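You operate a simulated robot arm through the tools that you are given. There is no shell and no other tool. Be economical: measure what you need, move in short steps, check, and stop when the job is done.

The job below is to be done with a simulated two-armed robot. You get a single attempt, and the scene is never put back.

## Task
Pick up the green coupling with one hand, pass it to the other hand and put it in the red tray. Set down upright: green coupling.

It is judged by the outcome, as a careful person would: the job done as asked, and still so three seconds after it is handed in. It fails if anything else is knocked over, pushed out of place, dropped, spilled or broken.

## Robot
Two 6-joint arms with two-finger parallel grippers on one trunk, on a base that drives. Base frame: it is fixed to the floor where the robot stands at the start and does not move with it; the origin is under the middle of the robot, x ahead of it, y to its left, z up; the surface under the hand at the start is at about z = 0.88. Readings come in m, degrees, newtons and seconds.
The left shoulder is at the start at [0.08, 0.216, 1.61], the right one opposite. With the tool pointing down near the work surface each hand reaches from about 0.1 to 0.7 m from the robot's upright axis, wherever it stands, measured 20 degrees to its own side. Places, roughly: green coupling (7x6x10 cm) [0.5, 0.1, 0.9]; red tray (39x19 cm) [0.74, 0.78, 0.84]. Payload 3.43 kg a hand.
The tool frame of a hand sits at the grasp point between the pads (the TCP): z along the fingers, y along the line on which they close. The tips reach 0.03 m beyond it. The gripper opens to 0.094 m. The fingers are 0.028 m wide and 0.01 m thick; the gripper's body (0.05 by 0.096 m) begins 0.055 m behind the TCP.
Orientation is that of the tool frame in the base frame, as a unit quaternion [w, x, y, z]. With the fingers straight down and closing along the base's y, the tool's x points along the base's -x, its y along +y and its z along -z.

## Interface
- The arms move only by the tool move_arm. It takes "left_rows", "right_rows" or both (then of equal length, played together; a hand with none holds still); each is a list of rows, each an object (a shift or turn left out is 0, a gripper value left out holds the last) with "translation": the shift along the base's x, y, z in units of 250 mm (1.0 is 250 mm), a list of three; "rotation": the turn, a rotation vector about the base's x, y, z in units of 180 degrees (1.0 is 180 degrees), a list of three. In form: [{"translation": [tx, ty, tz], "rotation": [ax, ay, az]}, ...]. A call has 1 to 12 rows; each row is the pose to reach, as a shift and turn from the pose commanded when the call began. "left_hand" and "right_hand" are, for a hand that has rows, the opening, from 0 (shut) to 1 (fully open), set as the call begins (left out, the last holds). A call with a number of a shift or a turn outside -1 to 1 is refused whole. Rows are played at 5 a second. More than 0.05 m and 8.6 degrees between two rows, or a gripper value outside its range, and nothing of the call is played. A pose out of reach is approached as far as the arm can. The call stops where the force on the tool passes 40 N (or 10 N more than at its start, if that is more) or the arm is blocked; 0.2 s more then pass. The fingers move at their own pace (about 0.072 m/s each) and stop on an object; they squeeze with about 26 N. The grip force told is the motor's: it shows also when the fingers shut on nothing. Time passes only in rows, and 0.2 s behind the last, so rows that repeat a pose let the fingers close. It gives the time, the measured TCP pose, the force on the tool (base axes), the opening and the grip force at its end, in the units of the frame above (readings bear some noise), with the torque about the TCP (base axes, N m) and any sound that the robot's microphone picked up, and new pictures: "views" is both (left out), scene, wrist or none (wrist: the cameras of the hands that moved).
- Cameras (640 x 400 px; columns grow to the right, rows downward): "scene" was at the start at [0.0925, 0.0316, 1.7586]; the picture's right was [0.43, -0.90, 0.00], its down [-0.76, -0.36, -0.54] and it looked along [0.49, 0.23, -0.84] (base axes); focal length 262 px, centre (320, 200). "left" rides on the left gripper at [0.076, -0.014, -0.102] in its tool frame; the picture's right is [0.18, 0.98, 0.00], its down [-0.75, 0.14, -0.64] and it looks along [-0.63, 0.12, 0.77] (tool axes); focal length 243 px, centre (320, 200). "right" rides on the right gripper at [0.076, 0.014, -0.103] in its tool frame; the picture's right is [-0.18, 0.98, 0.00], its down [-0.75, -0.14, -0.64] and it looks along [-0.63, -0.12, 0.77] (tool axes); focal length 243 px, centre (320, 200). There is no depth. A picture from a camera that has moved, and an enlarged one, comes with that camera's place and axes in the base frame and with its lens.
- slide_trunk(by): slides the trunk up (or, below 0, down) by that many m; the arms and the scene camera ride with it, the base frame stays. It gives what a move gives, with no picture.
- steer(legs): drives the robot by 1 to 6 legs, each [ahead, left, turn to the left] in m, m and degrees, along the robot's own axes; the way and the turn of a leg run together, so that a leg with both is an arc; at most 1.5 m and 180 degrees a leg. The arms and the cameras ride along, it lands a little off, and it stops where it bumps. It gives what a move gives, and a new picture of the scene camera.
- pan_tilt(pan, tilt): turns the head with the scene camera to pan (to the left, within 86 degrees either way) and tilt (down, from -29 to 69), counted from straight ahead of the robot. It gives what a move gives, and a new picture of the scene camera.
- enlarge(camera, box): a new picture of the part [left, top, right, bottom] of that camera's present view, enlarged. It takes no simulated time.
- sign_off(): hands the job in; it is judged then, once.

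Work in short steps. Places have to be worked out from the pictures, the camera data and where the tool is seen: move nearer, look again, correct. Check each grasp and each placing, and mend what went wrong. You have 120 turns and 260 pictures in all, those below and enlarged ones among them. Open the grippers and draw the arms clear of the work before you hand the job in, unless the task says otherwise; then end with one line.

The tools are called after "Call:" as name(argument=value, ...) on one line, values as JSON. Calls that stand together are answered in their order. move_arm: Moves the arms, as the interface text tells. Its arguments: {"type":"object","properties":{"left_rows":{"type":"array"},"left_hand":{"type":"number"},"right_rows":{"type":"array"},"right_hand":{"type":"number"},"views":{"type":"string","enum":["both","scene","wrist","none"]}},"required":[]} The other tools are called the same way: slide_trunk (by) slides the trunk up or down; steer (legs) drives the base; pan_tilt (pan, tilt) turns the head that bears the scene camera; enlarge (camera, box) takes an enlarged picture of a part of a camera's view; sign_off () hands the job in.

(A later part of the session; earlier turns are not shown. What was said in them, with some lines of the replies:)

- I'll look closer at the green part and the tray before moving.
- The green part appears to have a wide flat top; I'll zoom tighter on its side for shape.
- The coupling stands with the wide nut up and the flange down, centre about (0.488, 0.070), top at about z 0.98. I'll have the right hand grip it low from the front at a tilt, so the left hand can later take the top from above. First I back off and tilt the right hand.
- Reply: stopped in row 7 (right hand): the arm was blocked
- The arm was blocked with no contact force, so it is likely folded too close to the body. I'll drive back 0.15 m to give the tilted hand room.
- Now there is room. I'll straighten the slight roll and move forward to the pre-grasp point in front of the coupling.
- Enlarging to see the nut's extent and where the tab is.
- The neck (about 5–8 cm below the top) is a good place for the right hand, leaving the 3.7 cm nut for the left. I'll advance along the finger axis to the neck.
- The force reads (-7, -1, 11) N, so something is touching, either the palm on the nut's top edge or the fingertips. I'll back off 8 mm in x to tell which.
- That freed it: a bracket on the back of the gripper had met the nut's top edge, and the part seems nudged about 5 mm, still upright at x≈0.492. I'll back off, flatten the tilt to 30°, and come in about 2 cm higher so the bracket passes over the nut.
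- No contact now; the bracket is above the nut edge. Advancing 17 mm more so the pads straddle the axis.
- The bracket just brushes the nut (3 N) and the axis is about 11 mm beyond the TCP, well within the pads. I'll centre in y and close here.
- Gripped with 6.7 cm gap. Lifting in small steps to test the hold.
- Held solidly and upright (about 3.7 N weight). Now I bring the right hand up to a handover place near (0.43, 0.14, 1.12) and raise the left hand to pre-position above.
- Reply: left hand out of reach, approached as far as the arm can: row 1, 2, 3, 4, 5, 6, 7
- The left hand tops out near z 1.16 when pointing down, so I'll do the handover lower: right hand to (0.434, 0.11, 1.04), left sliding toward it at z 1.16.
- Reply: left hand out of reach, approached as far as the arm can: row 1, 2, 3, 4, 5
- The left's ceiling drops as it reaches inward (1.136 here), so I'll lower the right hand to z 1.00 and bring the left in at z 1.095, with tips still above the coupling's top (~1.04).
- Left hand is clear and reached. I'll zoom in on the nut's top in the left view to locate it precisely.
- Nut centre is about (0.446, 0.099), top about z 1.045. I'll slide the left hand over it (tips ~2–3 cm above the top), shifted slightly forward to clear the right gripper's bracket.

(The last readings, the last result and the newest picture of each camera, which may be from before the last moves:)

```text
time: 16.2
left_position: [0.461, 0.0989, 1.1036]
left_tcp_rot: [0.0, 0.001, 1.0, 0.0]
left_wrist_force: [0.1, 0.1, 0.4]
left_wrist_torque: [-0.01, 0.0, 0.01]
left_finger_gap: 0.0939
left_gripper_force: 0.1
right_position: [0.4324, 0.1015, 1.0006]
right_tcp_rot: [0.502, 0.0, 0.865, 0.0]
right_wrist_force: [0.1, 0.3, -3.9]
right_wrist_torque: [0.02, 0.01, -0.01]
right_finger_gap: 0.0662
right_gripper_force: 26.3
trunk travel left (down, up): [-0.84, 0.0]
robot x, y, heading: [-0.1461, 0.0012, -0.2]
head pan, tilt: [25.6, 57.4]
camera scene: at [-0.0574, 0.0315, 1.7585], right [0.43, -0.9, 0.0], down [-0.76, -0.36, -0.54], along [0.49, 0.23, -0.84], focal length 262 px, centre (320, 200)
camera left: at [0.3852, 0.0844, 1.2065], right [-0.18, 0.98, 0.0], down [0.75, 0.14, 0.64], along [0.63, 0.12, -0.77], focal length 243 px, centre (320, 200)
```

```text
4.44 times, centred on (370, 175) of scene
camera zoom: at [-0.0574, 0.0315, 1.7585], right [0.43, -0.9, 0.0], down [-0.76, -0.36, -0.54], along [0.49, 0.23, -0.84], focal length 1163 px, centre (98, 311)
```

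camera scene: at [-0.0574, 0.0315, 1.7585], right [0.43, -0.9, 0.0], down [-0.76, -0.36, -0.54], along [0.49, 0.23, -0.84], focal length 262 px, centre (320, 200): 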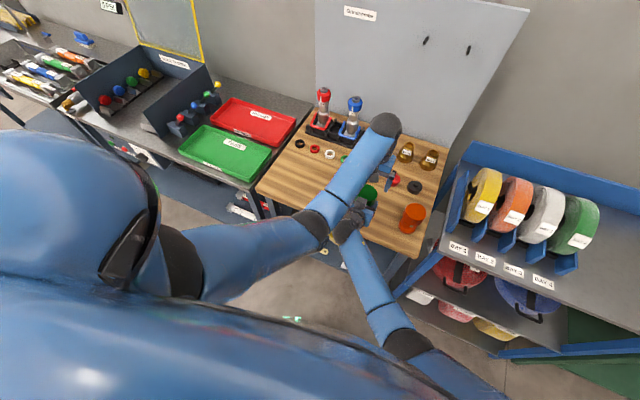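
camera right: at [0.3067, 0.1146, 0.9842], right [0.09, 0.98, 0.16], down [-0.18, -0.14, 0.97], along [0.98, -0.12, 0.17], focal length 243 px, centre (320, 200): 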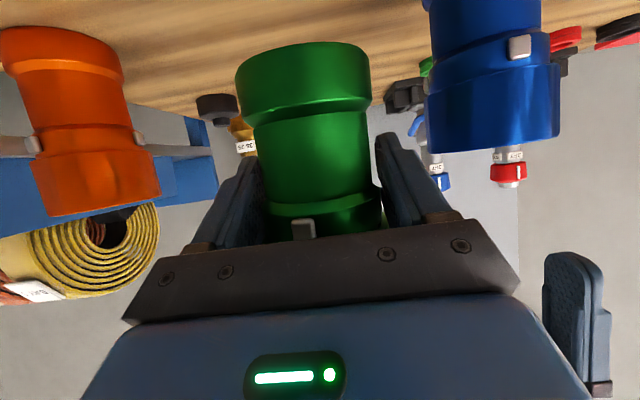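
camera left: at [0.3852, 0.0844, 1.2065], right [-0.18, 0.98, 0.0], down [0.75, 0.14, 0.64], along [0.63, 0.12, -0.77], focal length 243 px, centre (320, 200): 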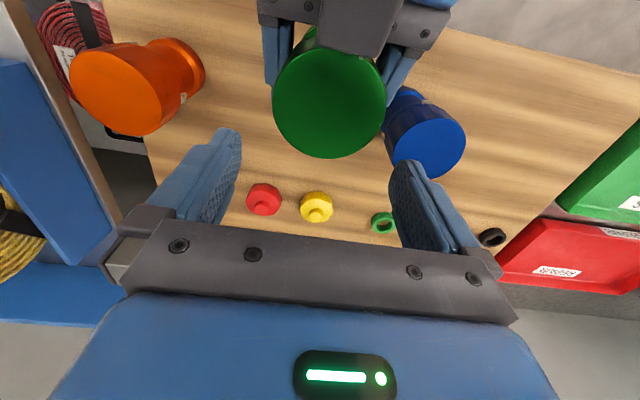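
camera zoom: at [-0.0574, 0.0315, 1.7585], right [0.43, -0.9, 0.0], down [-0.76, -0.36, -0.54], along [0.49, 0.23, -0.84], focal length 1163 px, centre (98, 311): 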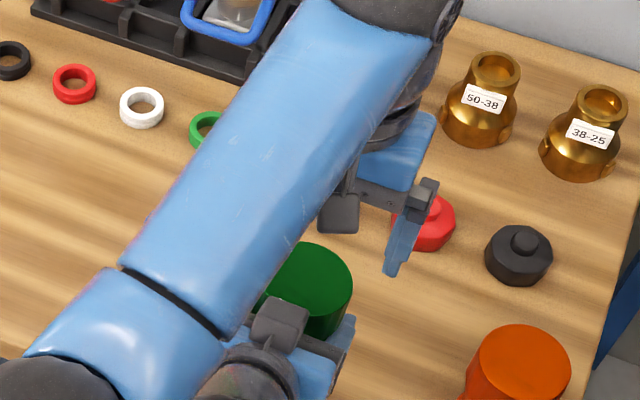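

The left-hand view puts the nut centre at about (0.443, 0.100), well centred between the left fingers. Descending 5 cm around the nut.

Call:
move_arm(left_rows=[{"translation": [-0.02, 0.002, -0.06]}, {"translation": [-0.04, 0.004, -0.12]}, {"translation": [-0.044, 0.004, -0.17]}, {"translation": [-0.044, 0.004, -0.214]}, {"translation": [-0.044, 0.004, -0.214]}])

Call:
enlarge(camera="left", box=[180, 0, 480, 200])

```text
time: 17.4
left_position: [0.4494, 0.0988, 1.0502]
left_tcp_rot: [0.0, -0.001, 1.0, 0.0]
left_wrist_force: [-0.2, -0.4, 0.1]
left_wrist_torque: [-0.01, -0.05, -0.02]
left_finger_gap: 0.0941
left_gripper_force: 0.0
right_position: [0.4328, 0.1009, 1.0024]
right_tcp_rot: [0.502, -0.001, 0.865, 0.001]
right_wrist_force: [0.3, -0.7, -4.1]
right_wrist_torque: [0.01, -0.02, 0.03]
right_finger_gap: 0.0661
right_gripper_force: 26.3
trunk travel left (down, up): [-0.84, 0.0]
robot x, y, heading: [-0.152, 0.0033, 0.2]
head pan, tilt: [25.6, 57.4]
camera scene: at [-0.0575, 0.0315, 1.7585], right [0.43, -0.9, 0.0], down [-0.76, -0.36, -0.54], along [0.49, 0.23, -0.84], focal length 262 px, centre (320, 200)
camera left: at [0.3738, 0.0858, 1.1529], right [-0.18, 0.98, 0.0], down [0.75, 0.14, 0.64], along [0.63, 0.12, -0.77], focal length 243 px, centre (320, 200)
```

scene: 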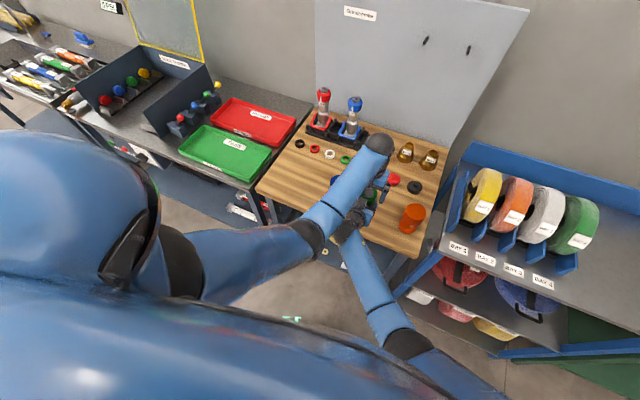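
left: 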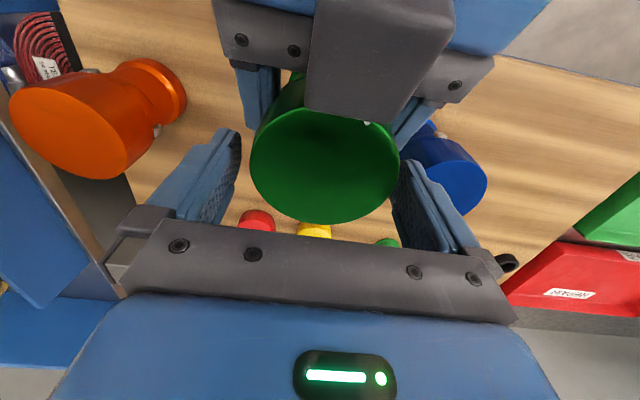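

```text
2.00 times, centred on (330, 100) of left
camera zoom: at [0.3738, 0.0858, 1.1529], right [-0.18, 0.98, 0.0], down [0.75, 0.14, 0.64], along [0.63, 0.12, -0.77], focal length 485 px, centre (300, 400)
```

zoom: 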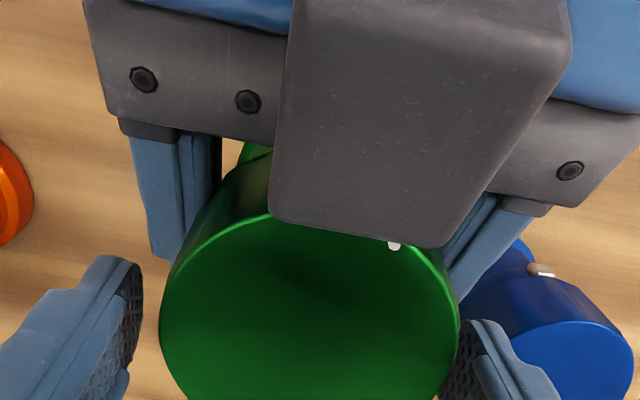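

The left fingers straddle the nut, clear of the right fingers. Closing the left hand.

Call:
move_arm(left_rows=[{"translation": [0, 0.004, 0]}, {"translation": [0, 0.004, 0]}, {"translation": [0, 0.004, 0]}, {"translation": [0, 0.004, 0]}, {"translation": [0, 0.004, 0]}], left_hand=0, views="wrist")

```text
time: 18.6
left_position: [0.4497, 0.1004, 1.0498]
left_tcp_rot: [0.0, 0.0, 1.0, 0.0]
left_wrist_force: [1.6, -10.1, 2.5]
left_wrist_torque: [0.13, 0.08, 0.32]
left_finger_gap: 0.0747
left_gripper_force: 25.8
right_position: [0.4332, 0.1015, 1.0009]
right_tcp_rot: [0.502, -0.001, 0.865, 0.0]
right_wrist_force: [-1.3, 11.4, -6.0]
right_wrist_torque: [-0.61, -0.08, -0.18]
right_finger_gap: 0.066
right_gripper_force: 26.1
trunk travel left (down, up): [-0.84, 0.0]
robot x, y, heading: [-0.1511, -0.0009, -0.1]
head pan, tilt: [25.6, 57.4]
camera left: at [0.3738, 0.0865, 1.1531], right [-0.18, 0.98, 0.0], down [0.75, 0.14, 0.64], along [0.63, 0.12, -0.77], focal length 243 px, centre (320, 200)
```

left: 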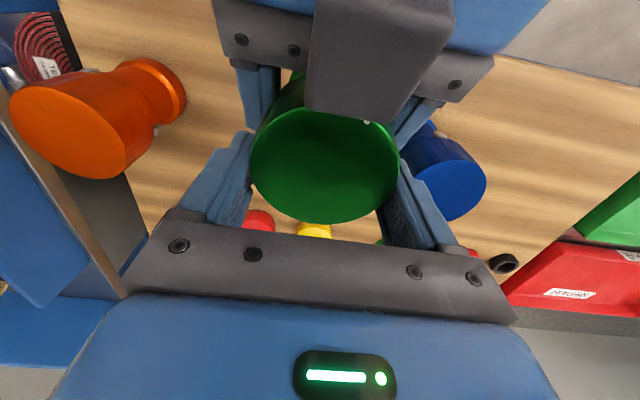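

Left grips the nut at 7.5 cm. Now open the right hand and check that the left holds.

Call:
move_arm(right_rows=[{"translation": [0, 0, 0]}, {"translation": [0, 0, 0]}, {"translation": [0, 0, 0]}], right_hand=1, views="wrist")

```text
time: 19.4
left_position: [0.4494, 0.1008, 1.0491]
left_tcp_rot: [0.001, 0.0, 1.0, 0.0]
left_wrist_force: [0.3, 0.1, -3.3]
left_wrist_torque: [0.02, -0.06, 0.04]
left_finger_gap: 0.0747
left_gripper_force: 25.5
right_position: [0.434, 0.1006, 1.0023]
right_tcp_rot: [0.502, -0.001, 0.865, 0.001]
right_wrist_force: [0.5, 0.2, 0.6]
right_wrist_torque: [0.02, -0.04, -0.01]
right_finger_gap: 0.0942
right_gripper_force: 0.1
trunk travel left (down, up): [-0.84, 0.0]
robot x, y, heading: [-0.153, 0.0037, -0.1]
head pan, tilt: [25.6, 57.4]
camera right: at [0.3067, 0.1145, 0.9845], right [0.09, 0.98, 0.16], down [-0.18, -0.14, 0.97], along [0.98, -0.12, 0.17], focal length 243 px, centre (320, 200)
```

right: 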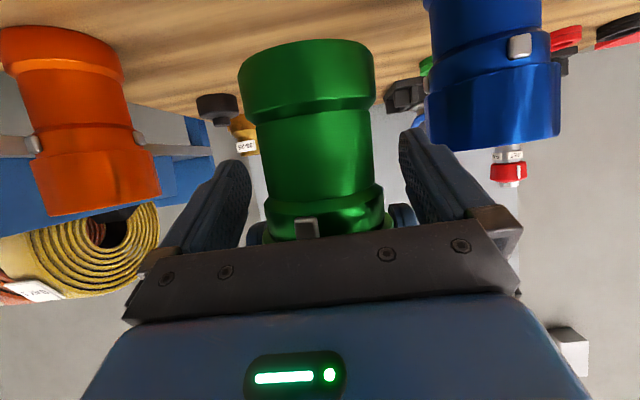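

The transfer worked: the left carries 3.3 N and the right is free. Withdrawing the right hand straight back, then to its own side.

Call:
move_arm(right_rows=[{"translation": [-0.12, 0, 0]}, {"translation": [-0.26, 0, 0]}, {"translation": [-0.38, 0, 0]}, {"translation": [-0.38, -0.15, 0.05]}, {"translation": [-0.38, -0.32, 0.1]}, {"translation": [-0.38, -0.5, 0.15]}, {"translation": [-0.38, -0.7, 0.2]}])

```text
refused: row 7 steps farther than a row can; nothing moved
```

Shortening the last step and retrying the same withdrawal.

Call:
move_arm(right_rows=[{"translation": [-0.12, 0, 0]}, {"translation": [-0.26, 0, 0]}, {"translation": [-0.38, 0, 0]}, {"translation": [-0.38, -0.15, 0.05]}, {"translation": [-0.38, -0.32, 0.1]}, {"translation": [-0.38, -0.48, 0.15]}, {"translation": [-0.38, -0.64, 0.2]}])

```text
time: 21.0
left_position: [0.4491, 0.1001, 1.0499]
left_tcp_rot: [-0.001, 0.0, 1.0, 0.0]
left_wrist_force: [0.9, -0.3, -3.2]
left_wrist_torque: [0.04, -0.05, -0.03]
left_finger_gap: 0.0742
left_gripper_force: 26.0
right_position: [0.338, -0.0607, 1.0517]
right_tcp_rot: [0.502, -0.001, 0.865, 0.001]
right_wrist_force: [0.8, 0.0, -0.7]
right_wrist_torque: [-0.01, -0.01, 0.02]
right_finger_gap: 0.0942
right_gripper_force: 0.1
trunk travel left (down, up): [-0.84, 0.0]
robot x, y, heading: [-0.1499, 0.0009, -0.3]
head pan, tilt: [25.6, 57.4]
camera scene: at [-0.0582, 0.0307, 1.7586], right [0.43, -0.9, 0.0], down [-0.76, -0.36, -0.54], along [0.49, 0.23, -0.84], focal length 262 px, centre (320, 200)
camera right: at [0.2114, -0.0472, 1.034], right [0.09, 0.98, 0.16], down [-0.18, -0.14, 0.97], along [0.98, -0.12, 0.17], focal length 243 px, centre (320, 200)
```

scene: 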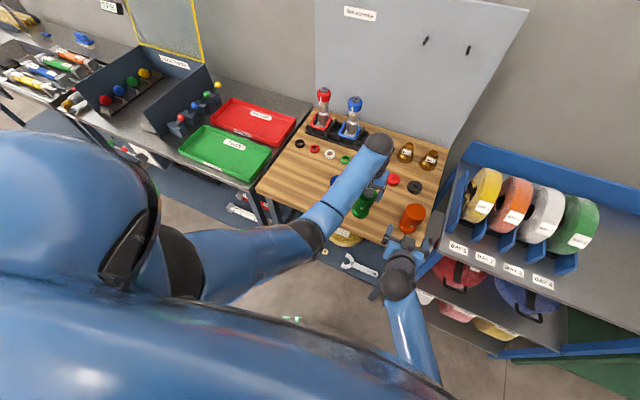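
right: 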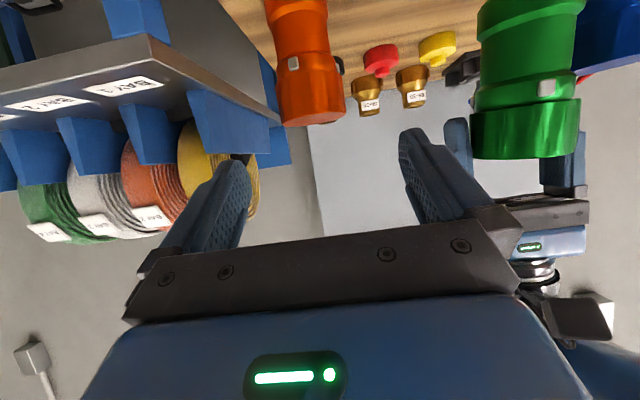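

Transfer confirmed in both views. Next I retract the left hand with the part toward the robot and its own side (staying clear of the blue coupling), and raise it for driving.

Call:
move_arm(left_rows=[{"translation": [-0.02, 0, 0.1]}, {"translation": [-0.16, 0, 0.18]}, {"translation": [-0.3, 0.04, 0.2]}, {"translation": [-0.3, 0.22, 0.22]}, {"translation": [-0.3, 0.4, 0.24]}, {"translation": [-0.3, 0.58, 0.26]}, {"translation": [-0.3, 0.76, 0.28]}, {"translation": [-0.3, 0.76, 0.28]}])

```text
time: 22.8
left_position: [0.3935, 0.2948, 1.0818]
left_tcp_rot: [0.001, 0.0, 1.0, 0.0]
left_wrist_force: [0.1, 0.7, -4.1]
left_wrist_torque: [0.0, -0.05, -0.01]
left_finger_gap: 0.0744
left_gripper_force: 26.4
left hand out of reach, approached as far as the arm can: row 3, 4, 5, 6, 7, 8
right_position: [0.3385, -0.0594, 1.0504]
right_tcp_rot: [0.502, -0.001, 0.865, 0.001]
right_wrist_force: [0.2, 0.1, 0.3]
right_wrist_torque: [0.0, -0.01, 0.01]
right_finger_gap: 0.0941
right_gripper_force: 0.1
trunk travel left (down, up): [-0.84, 0.0]
robot x, y, heading: [-0.151, 0.0005, -0.1]
head pan, tilt: [25.6, 57.4]
camera scene: at [-0.0569, 0.0322, 1.7584], right [0.43, -0.9, 0.0], down [-0.76, -0.36, -0.54], along [0.48, 0.23, -0.84], focal length 262 px, centre (320, 200)
camera left: at [0.3171, 0.2815, 1.1836], right [-0.18, 0.98, 0.0], down [0.75, 0.14, 0.64], along [0.63, 0.12, -0.77], focal length 243 px, centre (320, 200)
```

scene: 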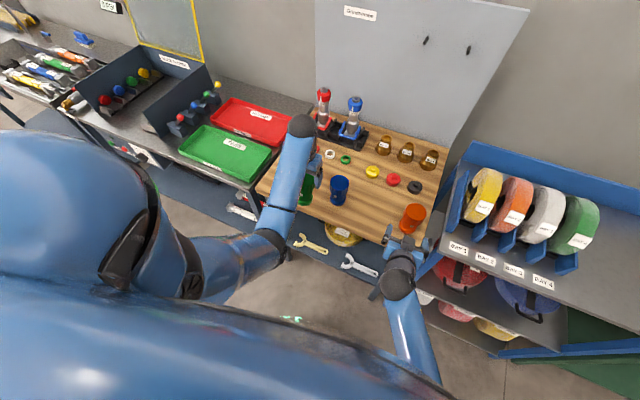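
left: 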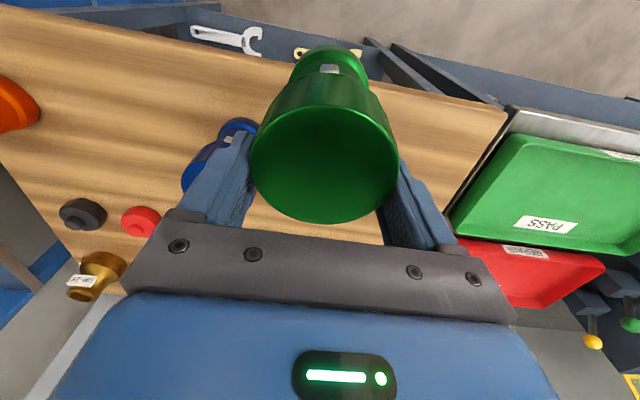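

Blue coupling is untouched and the part hangs upright. Now driving left 0.45 m, parallel to the benches.

Call:
steer(legs=[[0, 0.45, 0]])

```text
time: 25.5
left_position: [0.3909, 0.7425, 1.0821]
left_tcp_rot: [0.001, -0.002, 1.0, 0.001]
left_wrist_force: [-0.3, 0.1, -3.7]
left_wrist_torque: [0.02, -0.09, -0.01]
left_finger_gap: 0.0744
left_gripper_force: 26.0
right_position: [0.3377, 0.3894, 1.0505]
right_tcp_rot: [0.502, -0.001, 0.865, 0.002]
right_wrist_force: [0.4, -0.6, 0.0]
right_wrist_torque: [0.02, -0.01, -0.02]
right_finger_gap: 0.094
right_gripper_force: 0.1
trunk travel left (down, up): [-0.84, 0.0]
robot x, y, heading: [-0.1512, 0.4519, 0.2]
head pan, tilt: [25.6, 57.4]
camera scene: at [-0.0586, 0.4783, 1.7586], right [0.43, -0.9, 0.0], down [-0.76, -0.36, -0.54], along [0.48, 0.24, -0.84], focal length 262 px, centre (320, 200)
```

scene: 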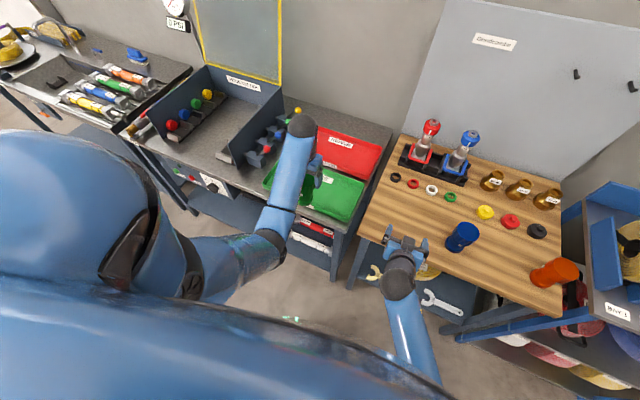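

All clear. Driving forward 0.15 m to the starting distance from the benches.

Call:
steer(legs=[[0.15, 0.04, 0]])

Call:
pan_tilt(pan=10, tilt=69)

```text
time: 26.9
left_position: [0.5364, 0.7849, 1.0831]
left_tcp_rot: [0.003, -0.002, 1.0, 0.001]
left_wrist_force: [-0.6, -0.1, -2.8]
left_wrist_torque: [0.04, -0.08, 0.01]
left_finger_gap: 0.0743
left_gripper_force: 26.1
right_position: [0.4835, 0.4307, 1.0515]
right_tcp_rot: [0.503, -0.002, 0.864, 0.002]
right_wrist_force: [0.0, 0.3, 0.2]
right_wrist_torque: [-0.03, 0.0, 0.04]
right_finger_gap: 0.0941
right_gripper_force: 0.0
trunk travel left (down, up): [-0.84, 0.0]
robot x, y, heading: [-0.0036, 0.4916, 0.2]
head pan, tilt: [25.6, 57.4]
camera scene: at [0.0852, 0.5199, 1.7589], right [0.44, -0.9, 0.0], down [-0.76, -0.37, -0.54], along [0.49, 0.24, -0.84], focal length 262 px, centre (320, 200)
```

scene: 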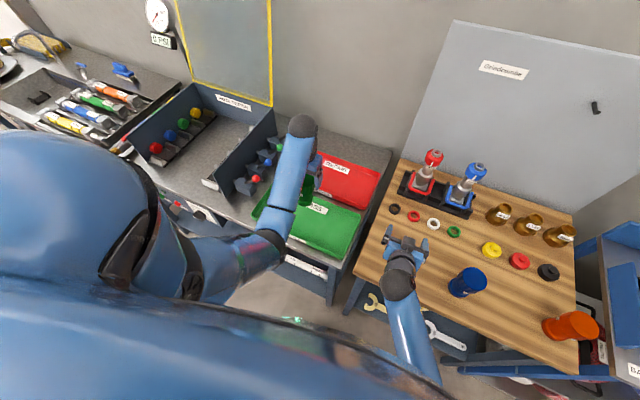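

```text
time: 27.7
left_position: [0.5377, 0.7858, 1.0805]
left_tcp_rot: [0.001, -0.001, 1.0, -0.001]
left_wrist_force: [0.1, -0.1, -3.9]
left_wrist_torque: [-0.01, -0.08, 0.02]
left_finger_gap: 0.0741
left_gripper_force: 26.3
right_position: [0.4863, 0.431, 1.0502]
right_tcp_rot: [0.502, -0.002, 0.865, 0.001]
right_wrist_force: [-0.1, -1.1, -0.3]
right_wrist_torque: [0.0, 0.03, 0.01]
right_finger_gap: 0.0942
right_gripper_force: 0.0
trunk travel left (down, up): [-0.84, 0.0]
robot x, y, heading: [0.0029, 0.4847, 0.1]
head pan, tilt: [10.0, 68.8]
camera scene: at [0.0824, 0.5013, 1.7461], right [0.18, -0.98, 0.0], down [-0.92, -0.17, -0.36], along [0.36, 0.06, -0.93], focal length 262 px, centre (320, 200)
```

scene: 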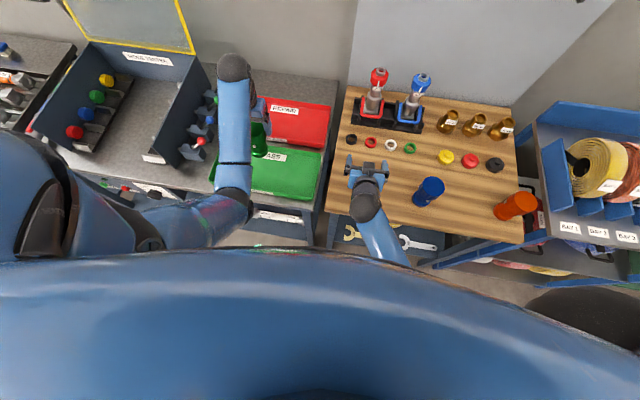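

The red tray spans x 0.64–0.85, y 0.59–0.98. I'm a few cm short of reach, so I'll creep forward 6 cm.

Call:
steer(legs=[[0.06, 0, 0]])

```text
time: 28.6
left_position: [0.5885, 0.7865, 1.0867]
left_tcp_rot: [0.006, -0.003, 1.0, 0.0]
left_wrist_force: [-0.9, 0.0, -3.2]
left_wrist_torque: [0.01, -0.13, -0.02]
left_finger_gap: 0.0742
left_gripper_force: 26.4
right_position: [0.5353, 0.4328, 1.0553]
right_tcp_rot: [0.506, -0.003, 0.862, 0.002]
right_wrist_force: [-0.5, 0.6, 0.1]
right_wrist_torque: [0.01, 0.01, 0.01]
right_finger_gap: 0.0942
right_gripper_force: 0.0
trunk travel left (down, up): [-0.84, 0.0]
robot x, y, heading: [0.0574, 0.4881, 0.2]
head pan, tilt: [10.0, 68.8]
camera scene: at [0.125, 0.502, 1.7471], right [0.18, -0.98, 0.0], down [-0.91, -0.17, -0.37], along [0.37, 0.06, -0.93], focal length 262 px, centre (320, 200)
```

scene: 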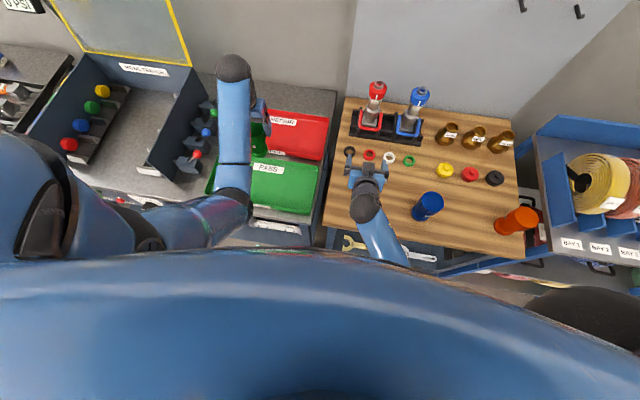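

No bump. Extending the left hand out over the red tray at travel height.

Call:
move_arm(left_rows=[{"translation": [0.13, -0.05, -0.02]}, {"translation": [0.26, -0.1, -0.06]}, {"translation": [0.39, -0.14, -0.11]}, {"translation": [0.506, -0.18, -0.16]}, {"translation": [0.506, -0.18, -0.16]}])

```text
time: 29.9
left_position: [0.7261, 0.7396, 1.0395]
left_tcp_rot: [0.0, -0.002, 1.0, -0.001]
left_wrist_force: [0.0, -0.2, -3.7]
left_wrist_torque: [0.01, -0.07, 0.0]
left_finger_gap: 0.0741
left_gripper_force: 25.9
right_position: [0.5445, 0.432, 1.0495]
right_tcp_rot: [0.502, -0.003, 0.865, 0.002]
right_wrist_force: [-0.3, -0.1, 0.2]
right_wrist_torque: [0.01, 0.02, 0.03]
right_finger_gap: 0.0939
right_gripper_force: 0.0
trunk travel left (down, up): [-0.84, 0.0]
robot x, y, heading: [0.0585, 0.4905, 0.2]
head pan, tilt: [10.0, 68.8]
camera scene: at [0.1433, 0.5019, 1.7459], right [0.18, -0.98, 0.0], down [-0.92, -0.17, -0.36], along [0.35, 0.06, -0.93], focal length 262 px, centre (320, 200)
camera left: at [0.6506, 0.7268, 1.1425], right [-0.19, 0.98, 0.0], down [0.75, 0.14, 0.64], along [0.63, 0.12, -0.77], focal length 243 px, centre (320, 200)
```

scene: 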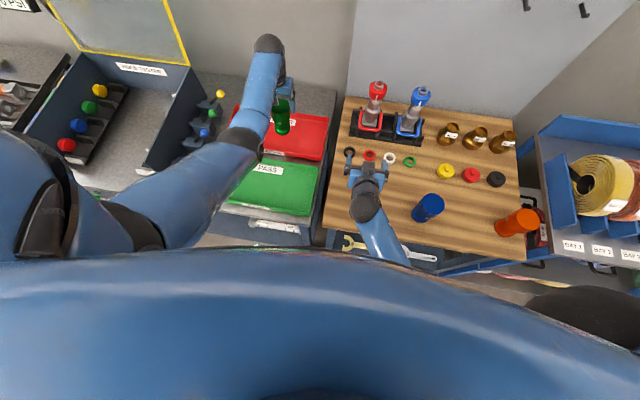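
left: 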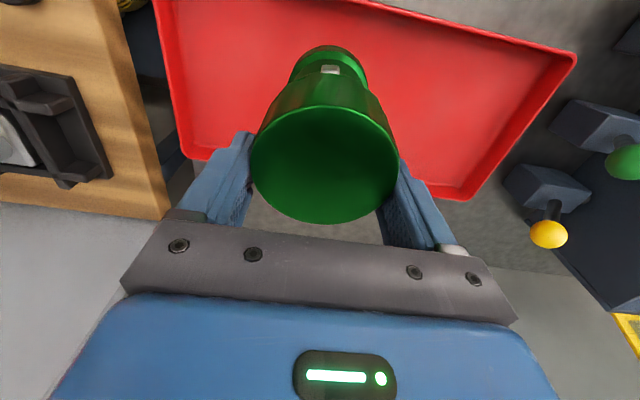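

Object is over the tray (centre ≈ (0.721, 0.739)), about 9 cm above its floor. Descending 7 cm first.

Call:
move_arm(left_rows=[{"translation": [0, 0, -0.08]}, {"translation": [0, 0, -0.16]}, {"translation": [0, 0, -0.23]}, {"translation": [0, 0, -0.28]}, {"translation": [0, 0, -0.28]}])

Call:
enlarge(camera="scene", box=[220, 60, 360, 180])

```text
time: 31.1
left_position: [0.7241, 0.7421, 0.9695]
left_tcp_rot: [0.001, -0.003, 1.0, 0.0]
left_wrist_force: [0.3, -0.2, -4.3]
left_wrist_torque: [0.02, -0.08, -0.03]
left_finger_gap: 0.0743
left_gripper_force: 25.4
right_position: [0.5461, 0.4319, 1.0507]
right_tcp_rot: [0.501, -0.003, 0.865, 0.001]
right_wrist_force: [0.3, -0.6, 0.7]
right_wrist_torque: [0.04, -0.01, -0.02]
right_finger_gap: 0.094
right_gripper_force: 0.1
trunk travel left (down, up): [-0.84, 0.0]
robot x, y, heading: [0.0523, 0.4913, 0.4]
head pan, tilt: [10.0, 68.8]
camera scene: at [0.1425, 0.5018, 1.746], right [0.18, -0.98, 0.0], down [-0.92, -0.17, -0.36], along [0.36, 0.06, -0.93], focal length 262 px, centre (320, 200)
camera left: at [0.6493, 0.7278, 1.0725], right [-0.19, 0.98, 0.0], down [0.75, 0.14, 0.64], along [0.63, 0.12, -0.77], focal length 243 px, centre (320, 200)
```

scene: 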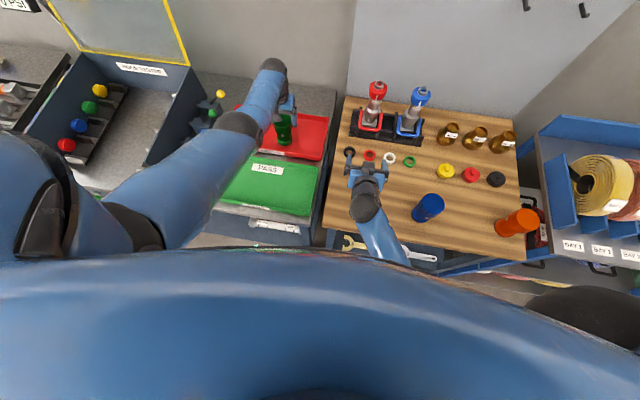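
left: 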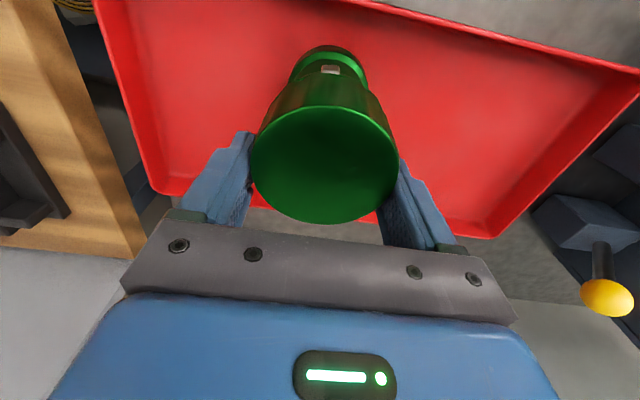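

```text
3.33 times, centred on (290, 120) of scene
camera zoom: at [0.1425, 0.5018, 1.746], right [0.18, -0.98, 0.0], down [-0.92, -0.17, -0.36], along [0.36, 0.06, -0.93], focal length 872 px, centre (420, 467)
```

zoom: 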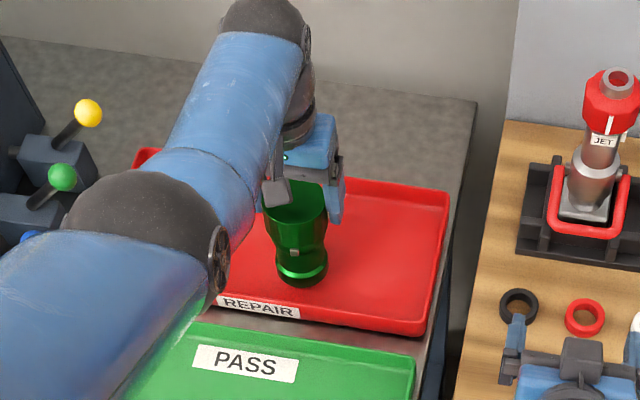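

It is well inside the tray walls. Lowering gently, 12 mm.

Call:
move_arm(left_rows=[{"translation": [0, 0, -0.016]}, {"translation": [0, 0, -0.032]}, {"translation": [0, 0, -0.048]}, {"translation": [0, 0, -0.048]}], views="none")

```text
time: 32.0
left_position: [0.7233, 0.7414, 0.9586]
left_tcp_rot: [0.0, -0.003, 1.0, 0.0]
left_wrist_force: [0.2, -0.2, -3.5]
left_wrist_torque: [0.02, -0.09, 0.0]
left_finger_gap: 0.0742
left_gripper_force: 25.6
right_position: [0.544, 0.4316, 1.0507]
right_tcp_rot: [0.503, -0.004, 0.864, 0.003]
right_wrist_force: [1.1, -0.7, 1.0]
right_wrist_torque: [0.03, -0.02, 0.0]
right_finger_gap: 0.0941
right_gripper_force: 0.1
trunk travel left (down, up): [-0.84, 0.0]
robot x, y, heading: [0.0552, 0.492, 0.2]
head pan, tilt: [10.0, 68.8]
```

No contact yet; another 6 mm.

Call:
move_arm(left_rows=[{"translation": [0, 0, -0.012]}, {"translation": [0, 0, -0.024]}, {"translation": [0, 0, -0.024]}], views="none")

```text
time: 32.9
left_position: [0.7227, 0.7417, 0.9539]
left_tcp_rot: [0.001, -0.002, 1.0, -0.001]
left_wrist_force: [0.9, -0.1, 2.3]
left_wrist_torque: [-0.02, -0.18, 0.02]
left_finger_gap: 0.0742
left_gripper_force: 25.4
right_position: [0.5443, 0.4315, 1.0508]
right_tcp_rot: [0.503, -0.003, 0.864, 0.002]
right_wrist_force: [0.3, 0.3, -0.5]
right_wrist_torque: [0.02, -0.02, 0.0]
right_finger_gap: 0.0942
right_gripper_force: 0.0
trunk travel left (down, up): [-0.84, 0.0]
robot x, y, heading: [0.0557, 0.4909, 0.6]
head pan, tilt: [10.0, 68.8]
```

The force went from -3.5 to +2.3 N, so it is standing on the tray floor. Opening the left hand.

Call:
move_arm(left_rows=[{"translation": [0, 0, 0]}, {"translation": [0, 0, 0]}, {"translation": [0, 0, 0]}], left_hand=1)

Call:
enlarge(camera="scene", box=[220, 60, 360, 180])

```text
time: 33.6
left_position: [0.7225, 0.7415, 0.9537]
left_tcp_rot: [0.0, -0.003, 1.0, 0.0]
left_wrist_force: [-0.3, -0.7, -0.1]
left_wrist_torque: [0.01, -0.02, -0.03]
left_finger_gap: 0.094
left_gripper_force: 0.0
right_position: [0.5449, 0.4314, 1.05]
right_tcp_rot: [0.502, -0.003, 0.865, 0.002]
right_wrist_force: [0.6, 0.1, -0.2]
right_wrist_torque: [0.0, -0.03, 0.01]
right_finger_gap: 0.0937
right_gripper_force: 0.1
trunk travel left (down, up): [-0.84, 0.0]
robot x, y, heading: [0.0555, 0.4903, 0.3]
head pan, tilt: [10.0, 68.8]
camera scene: at [0.141, 0.5015, 1.7461], right [0.18, -0.98, 0.0], down [-0.92, -0.17, -0.36], along [0.36, 0.06, -0.93], focal length 262 px, centre (320, 200)
camera left: at [0.6465, 0.7275, 1.0565], right [-0.19, 0.98, 0.0], down [0.75, 0.14, 0.64], along [0.63, 0.12, -0.77], focal length 243 px, centre (320, 200)
```

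scene: 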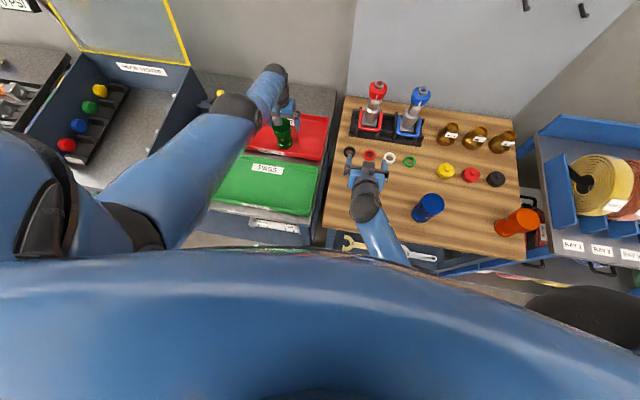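
left: 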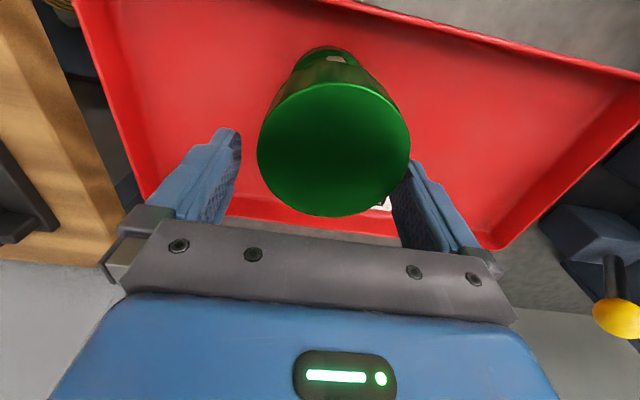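

```text
3.33 times, centred on (290, 120) of scene
camera zoom: at [0.141, 0.5015, 1.7461], right [0.18, -0.98, 0.0], down [-0.92, -0.17, -0.36], along [0.36, 0.06, -0.93], focal length 872 px, centre (420, 467)
```

zoom: 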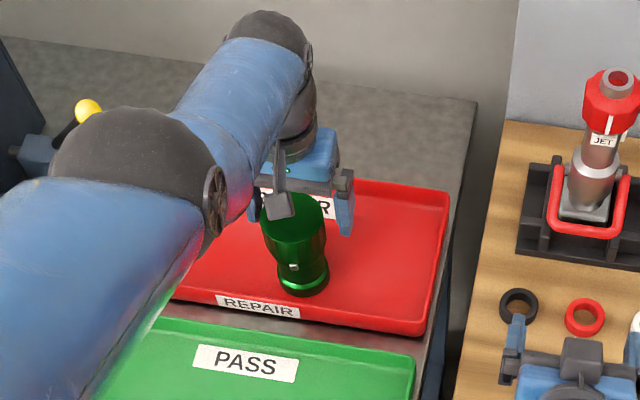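

It stands upright and free. It sits slightly toward the +y finger, so I centre by 4 mm, then raise straight up.

Call:
move_arm(left_rows=[{"translation": [0, 0.016, 0]}, {"translation": [0, 0.016, 0.06]}, {"translation": [0, 0.016, 0.14]}, {"translation": [0, 0.016, 0.24]}, {"translation": [0, 0.016, 0.36]}, {"translation": [0, 0.016, 0.36]}])

```text
time: 35.0
left_position: [0.7227, 0.745, 1.0436]
left_tcp_rot: [0.0, -0.002, 1.0, 0.0]
left_wrist_force: [0.4, -0.1, 0.0]
left_wrist_torque: [0.02, -0.03, -0.01]
left_finger_gap: 0.0941
left_gripper_force: 0.1
right_position: [0.5445, 0.4311, 1.0507]
right_tcp_rot: [0.502, -0.004, 0.865, 0.002]
right_wrist_force: [-0.2, -0.4, -0.1]
right_wrist_torque: [0.01, -0.03, 0.04]
right_finger_gap: 0.0942
right_gripper_force: 0.0
trunk travel left (down, up): [-0.84, 0.0]
robot x, y, heading: [0.0574, 0.4887, 0.4]
head pan, tilt: [10.0, 68.8]
camera scene: at [0.1408, 0.5015, 1.7461], right [0.18, -0.98, 0.0], down [-0.92, -0.17, -0.36], along [0.36, 0.06, -0.93], focal length 262 px, centre (320, 200)
camera left: at [0.6469, 0.7315, 1.1469], right [-0.19, 0.98, 0.0], down [0.75, 0.14, 0.64], along [0.63, 0.12, -0.77], focal length 243 px, centre (320, 200)
```

scene: 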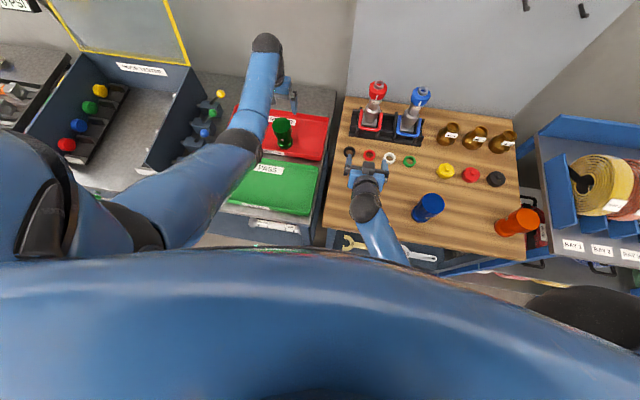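
left: 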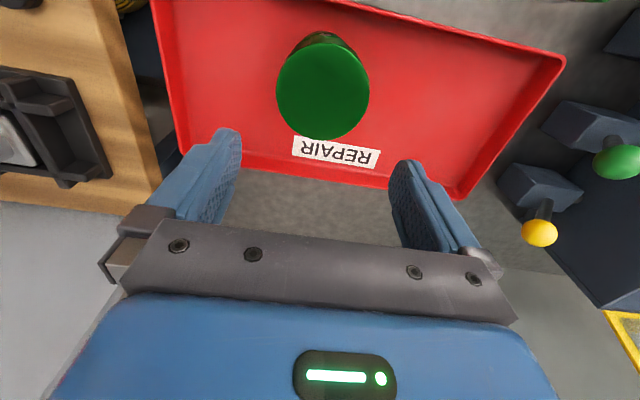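

The coupling stands in the red tray. Driving straight back 0.25 m draws both arms clear at this height.

Call:
steer(legs=[[-0.25, 0, 0]])

Call:
pan_tilt(pan=10, tilt=50)

Call:
enlarge(camera="scene", box=[180, 60, 500, 260])

```text
time: 36.9
left_position: [0.476, 0.7437, 1.0406]
left_tcp_rot: [-0.002, -0.002, 1.0, 0.0]
left_wrist_force: [-0.4, -0.8, -0.3]
left_wrist_torque: [0.0, 0.03, 0.02]
left_finger_gap: 0.094
left_gripper_force: 0.2
right_position: [0.2968, 0.4326, 1.0481]
right_tcp_rot: [0.501, -0.002, 0.866, 0.001]
right_wrist_force: [0.0, -0.1, -0.4]
right_wrist_torque: [-0.01, 0.01, -0.01]
right_finger_gap: 0.0943
right_gripper_force: 0.1
trunk travel left (down, up): [-0.84, 0.0]
robot x, y, heading: [-0.1926, 0.4881, 0.3]
head pan, tilt: [10.0, 68.8]
camera scene: at [-0.1031, 0.5004, 1.7457], right [0.18, -0.98, 0.0], down [-0.92, -0.17, -0.36], along [0.35, 0.06, -0.93], focal length 262 px, centre (320, 200)
```

scene: 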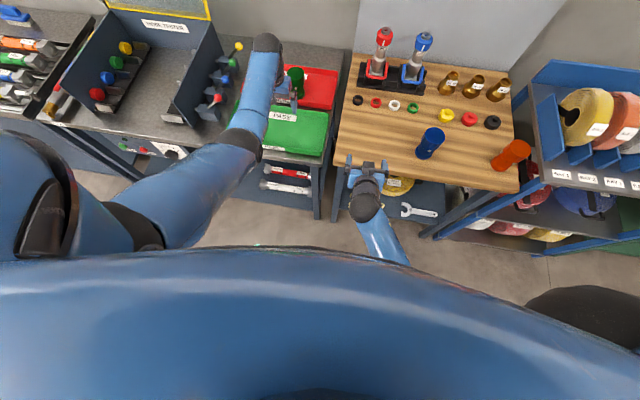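

```text
time: 37.7
left_position: [0.473, 0.7439, 1.0438]
left_tcp_rot: [0.001, -0.003, 1.0, 0.001]
left_wrist_force: [-0.9, 1.0, 0.0]
left_wrist_torque: [-0.02, 0.02, -0.02]
left_finger_gap: 0.094
left_gripper_force: 0.0
right_position: [0.2936, 0.4309, 1.0498]
right_tcp_rot: [0.503, -0.003, 0.864, 0.002]
right_wrist_force: [-0.7, 0.1, 0.0]
right_wrist_torque: [0.02, -0.02, -0.01]
right_finger_gap: 0.0939
right_gripper_force: 0.1
trunk travel left (down, up): [-0.84, 0.0]
robot x, y, heading: [-0.1931, 0.4906, 0.3]
head pan, tilt: [10.0, 50.0]
camera scene: at [-0.0888, 0.5041, 1.768], right [0.18, -0.98, 0.0], down [-0.75, -0.14, -0.64], along [0.63, 0.12, -0.77], focal length 262 px, centre (320, 200)
```

scene: 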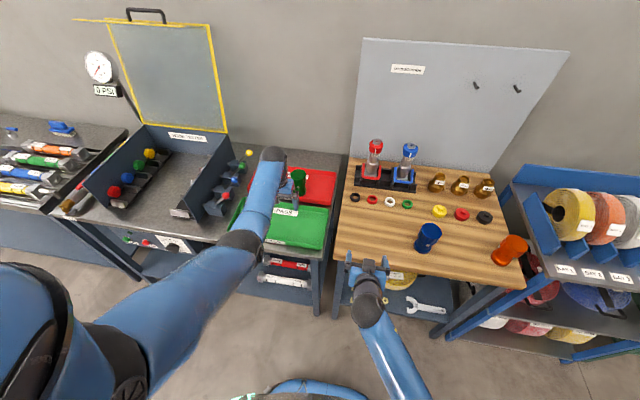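

```text
2.00 times, centred on (340, 160) of scene
camera zoom: at [-0.0888, 0.5041, 1.768], right [0.18, -0.98, 0.0], down [-0.75, -0.14, -0.64], along [0.63, 0.12, -0.77], focal length 523 px, centre (280, 280)
```

zoom: 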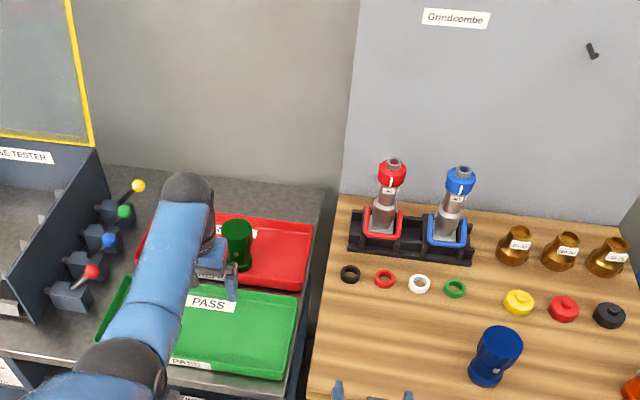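

The green coupling stands upright in the red tray, everything else is in place, and both hands are open and clear, so I'm handing it in.

Call:
sign_off()

```text
The job is handed in.
```

The green coupling was picked up by the right hand, passed to the left and set down upright in the red tray. The last pictures show nothing else moved, and both hands are open and clear.
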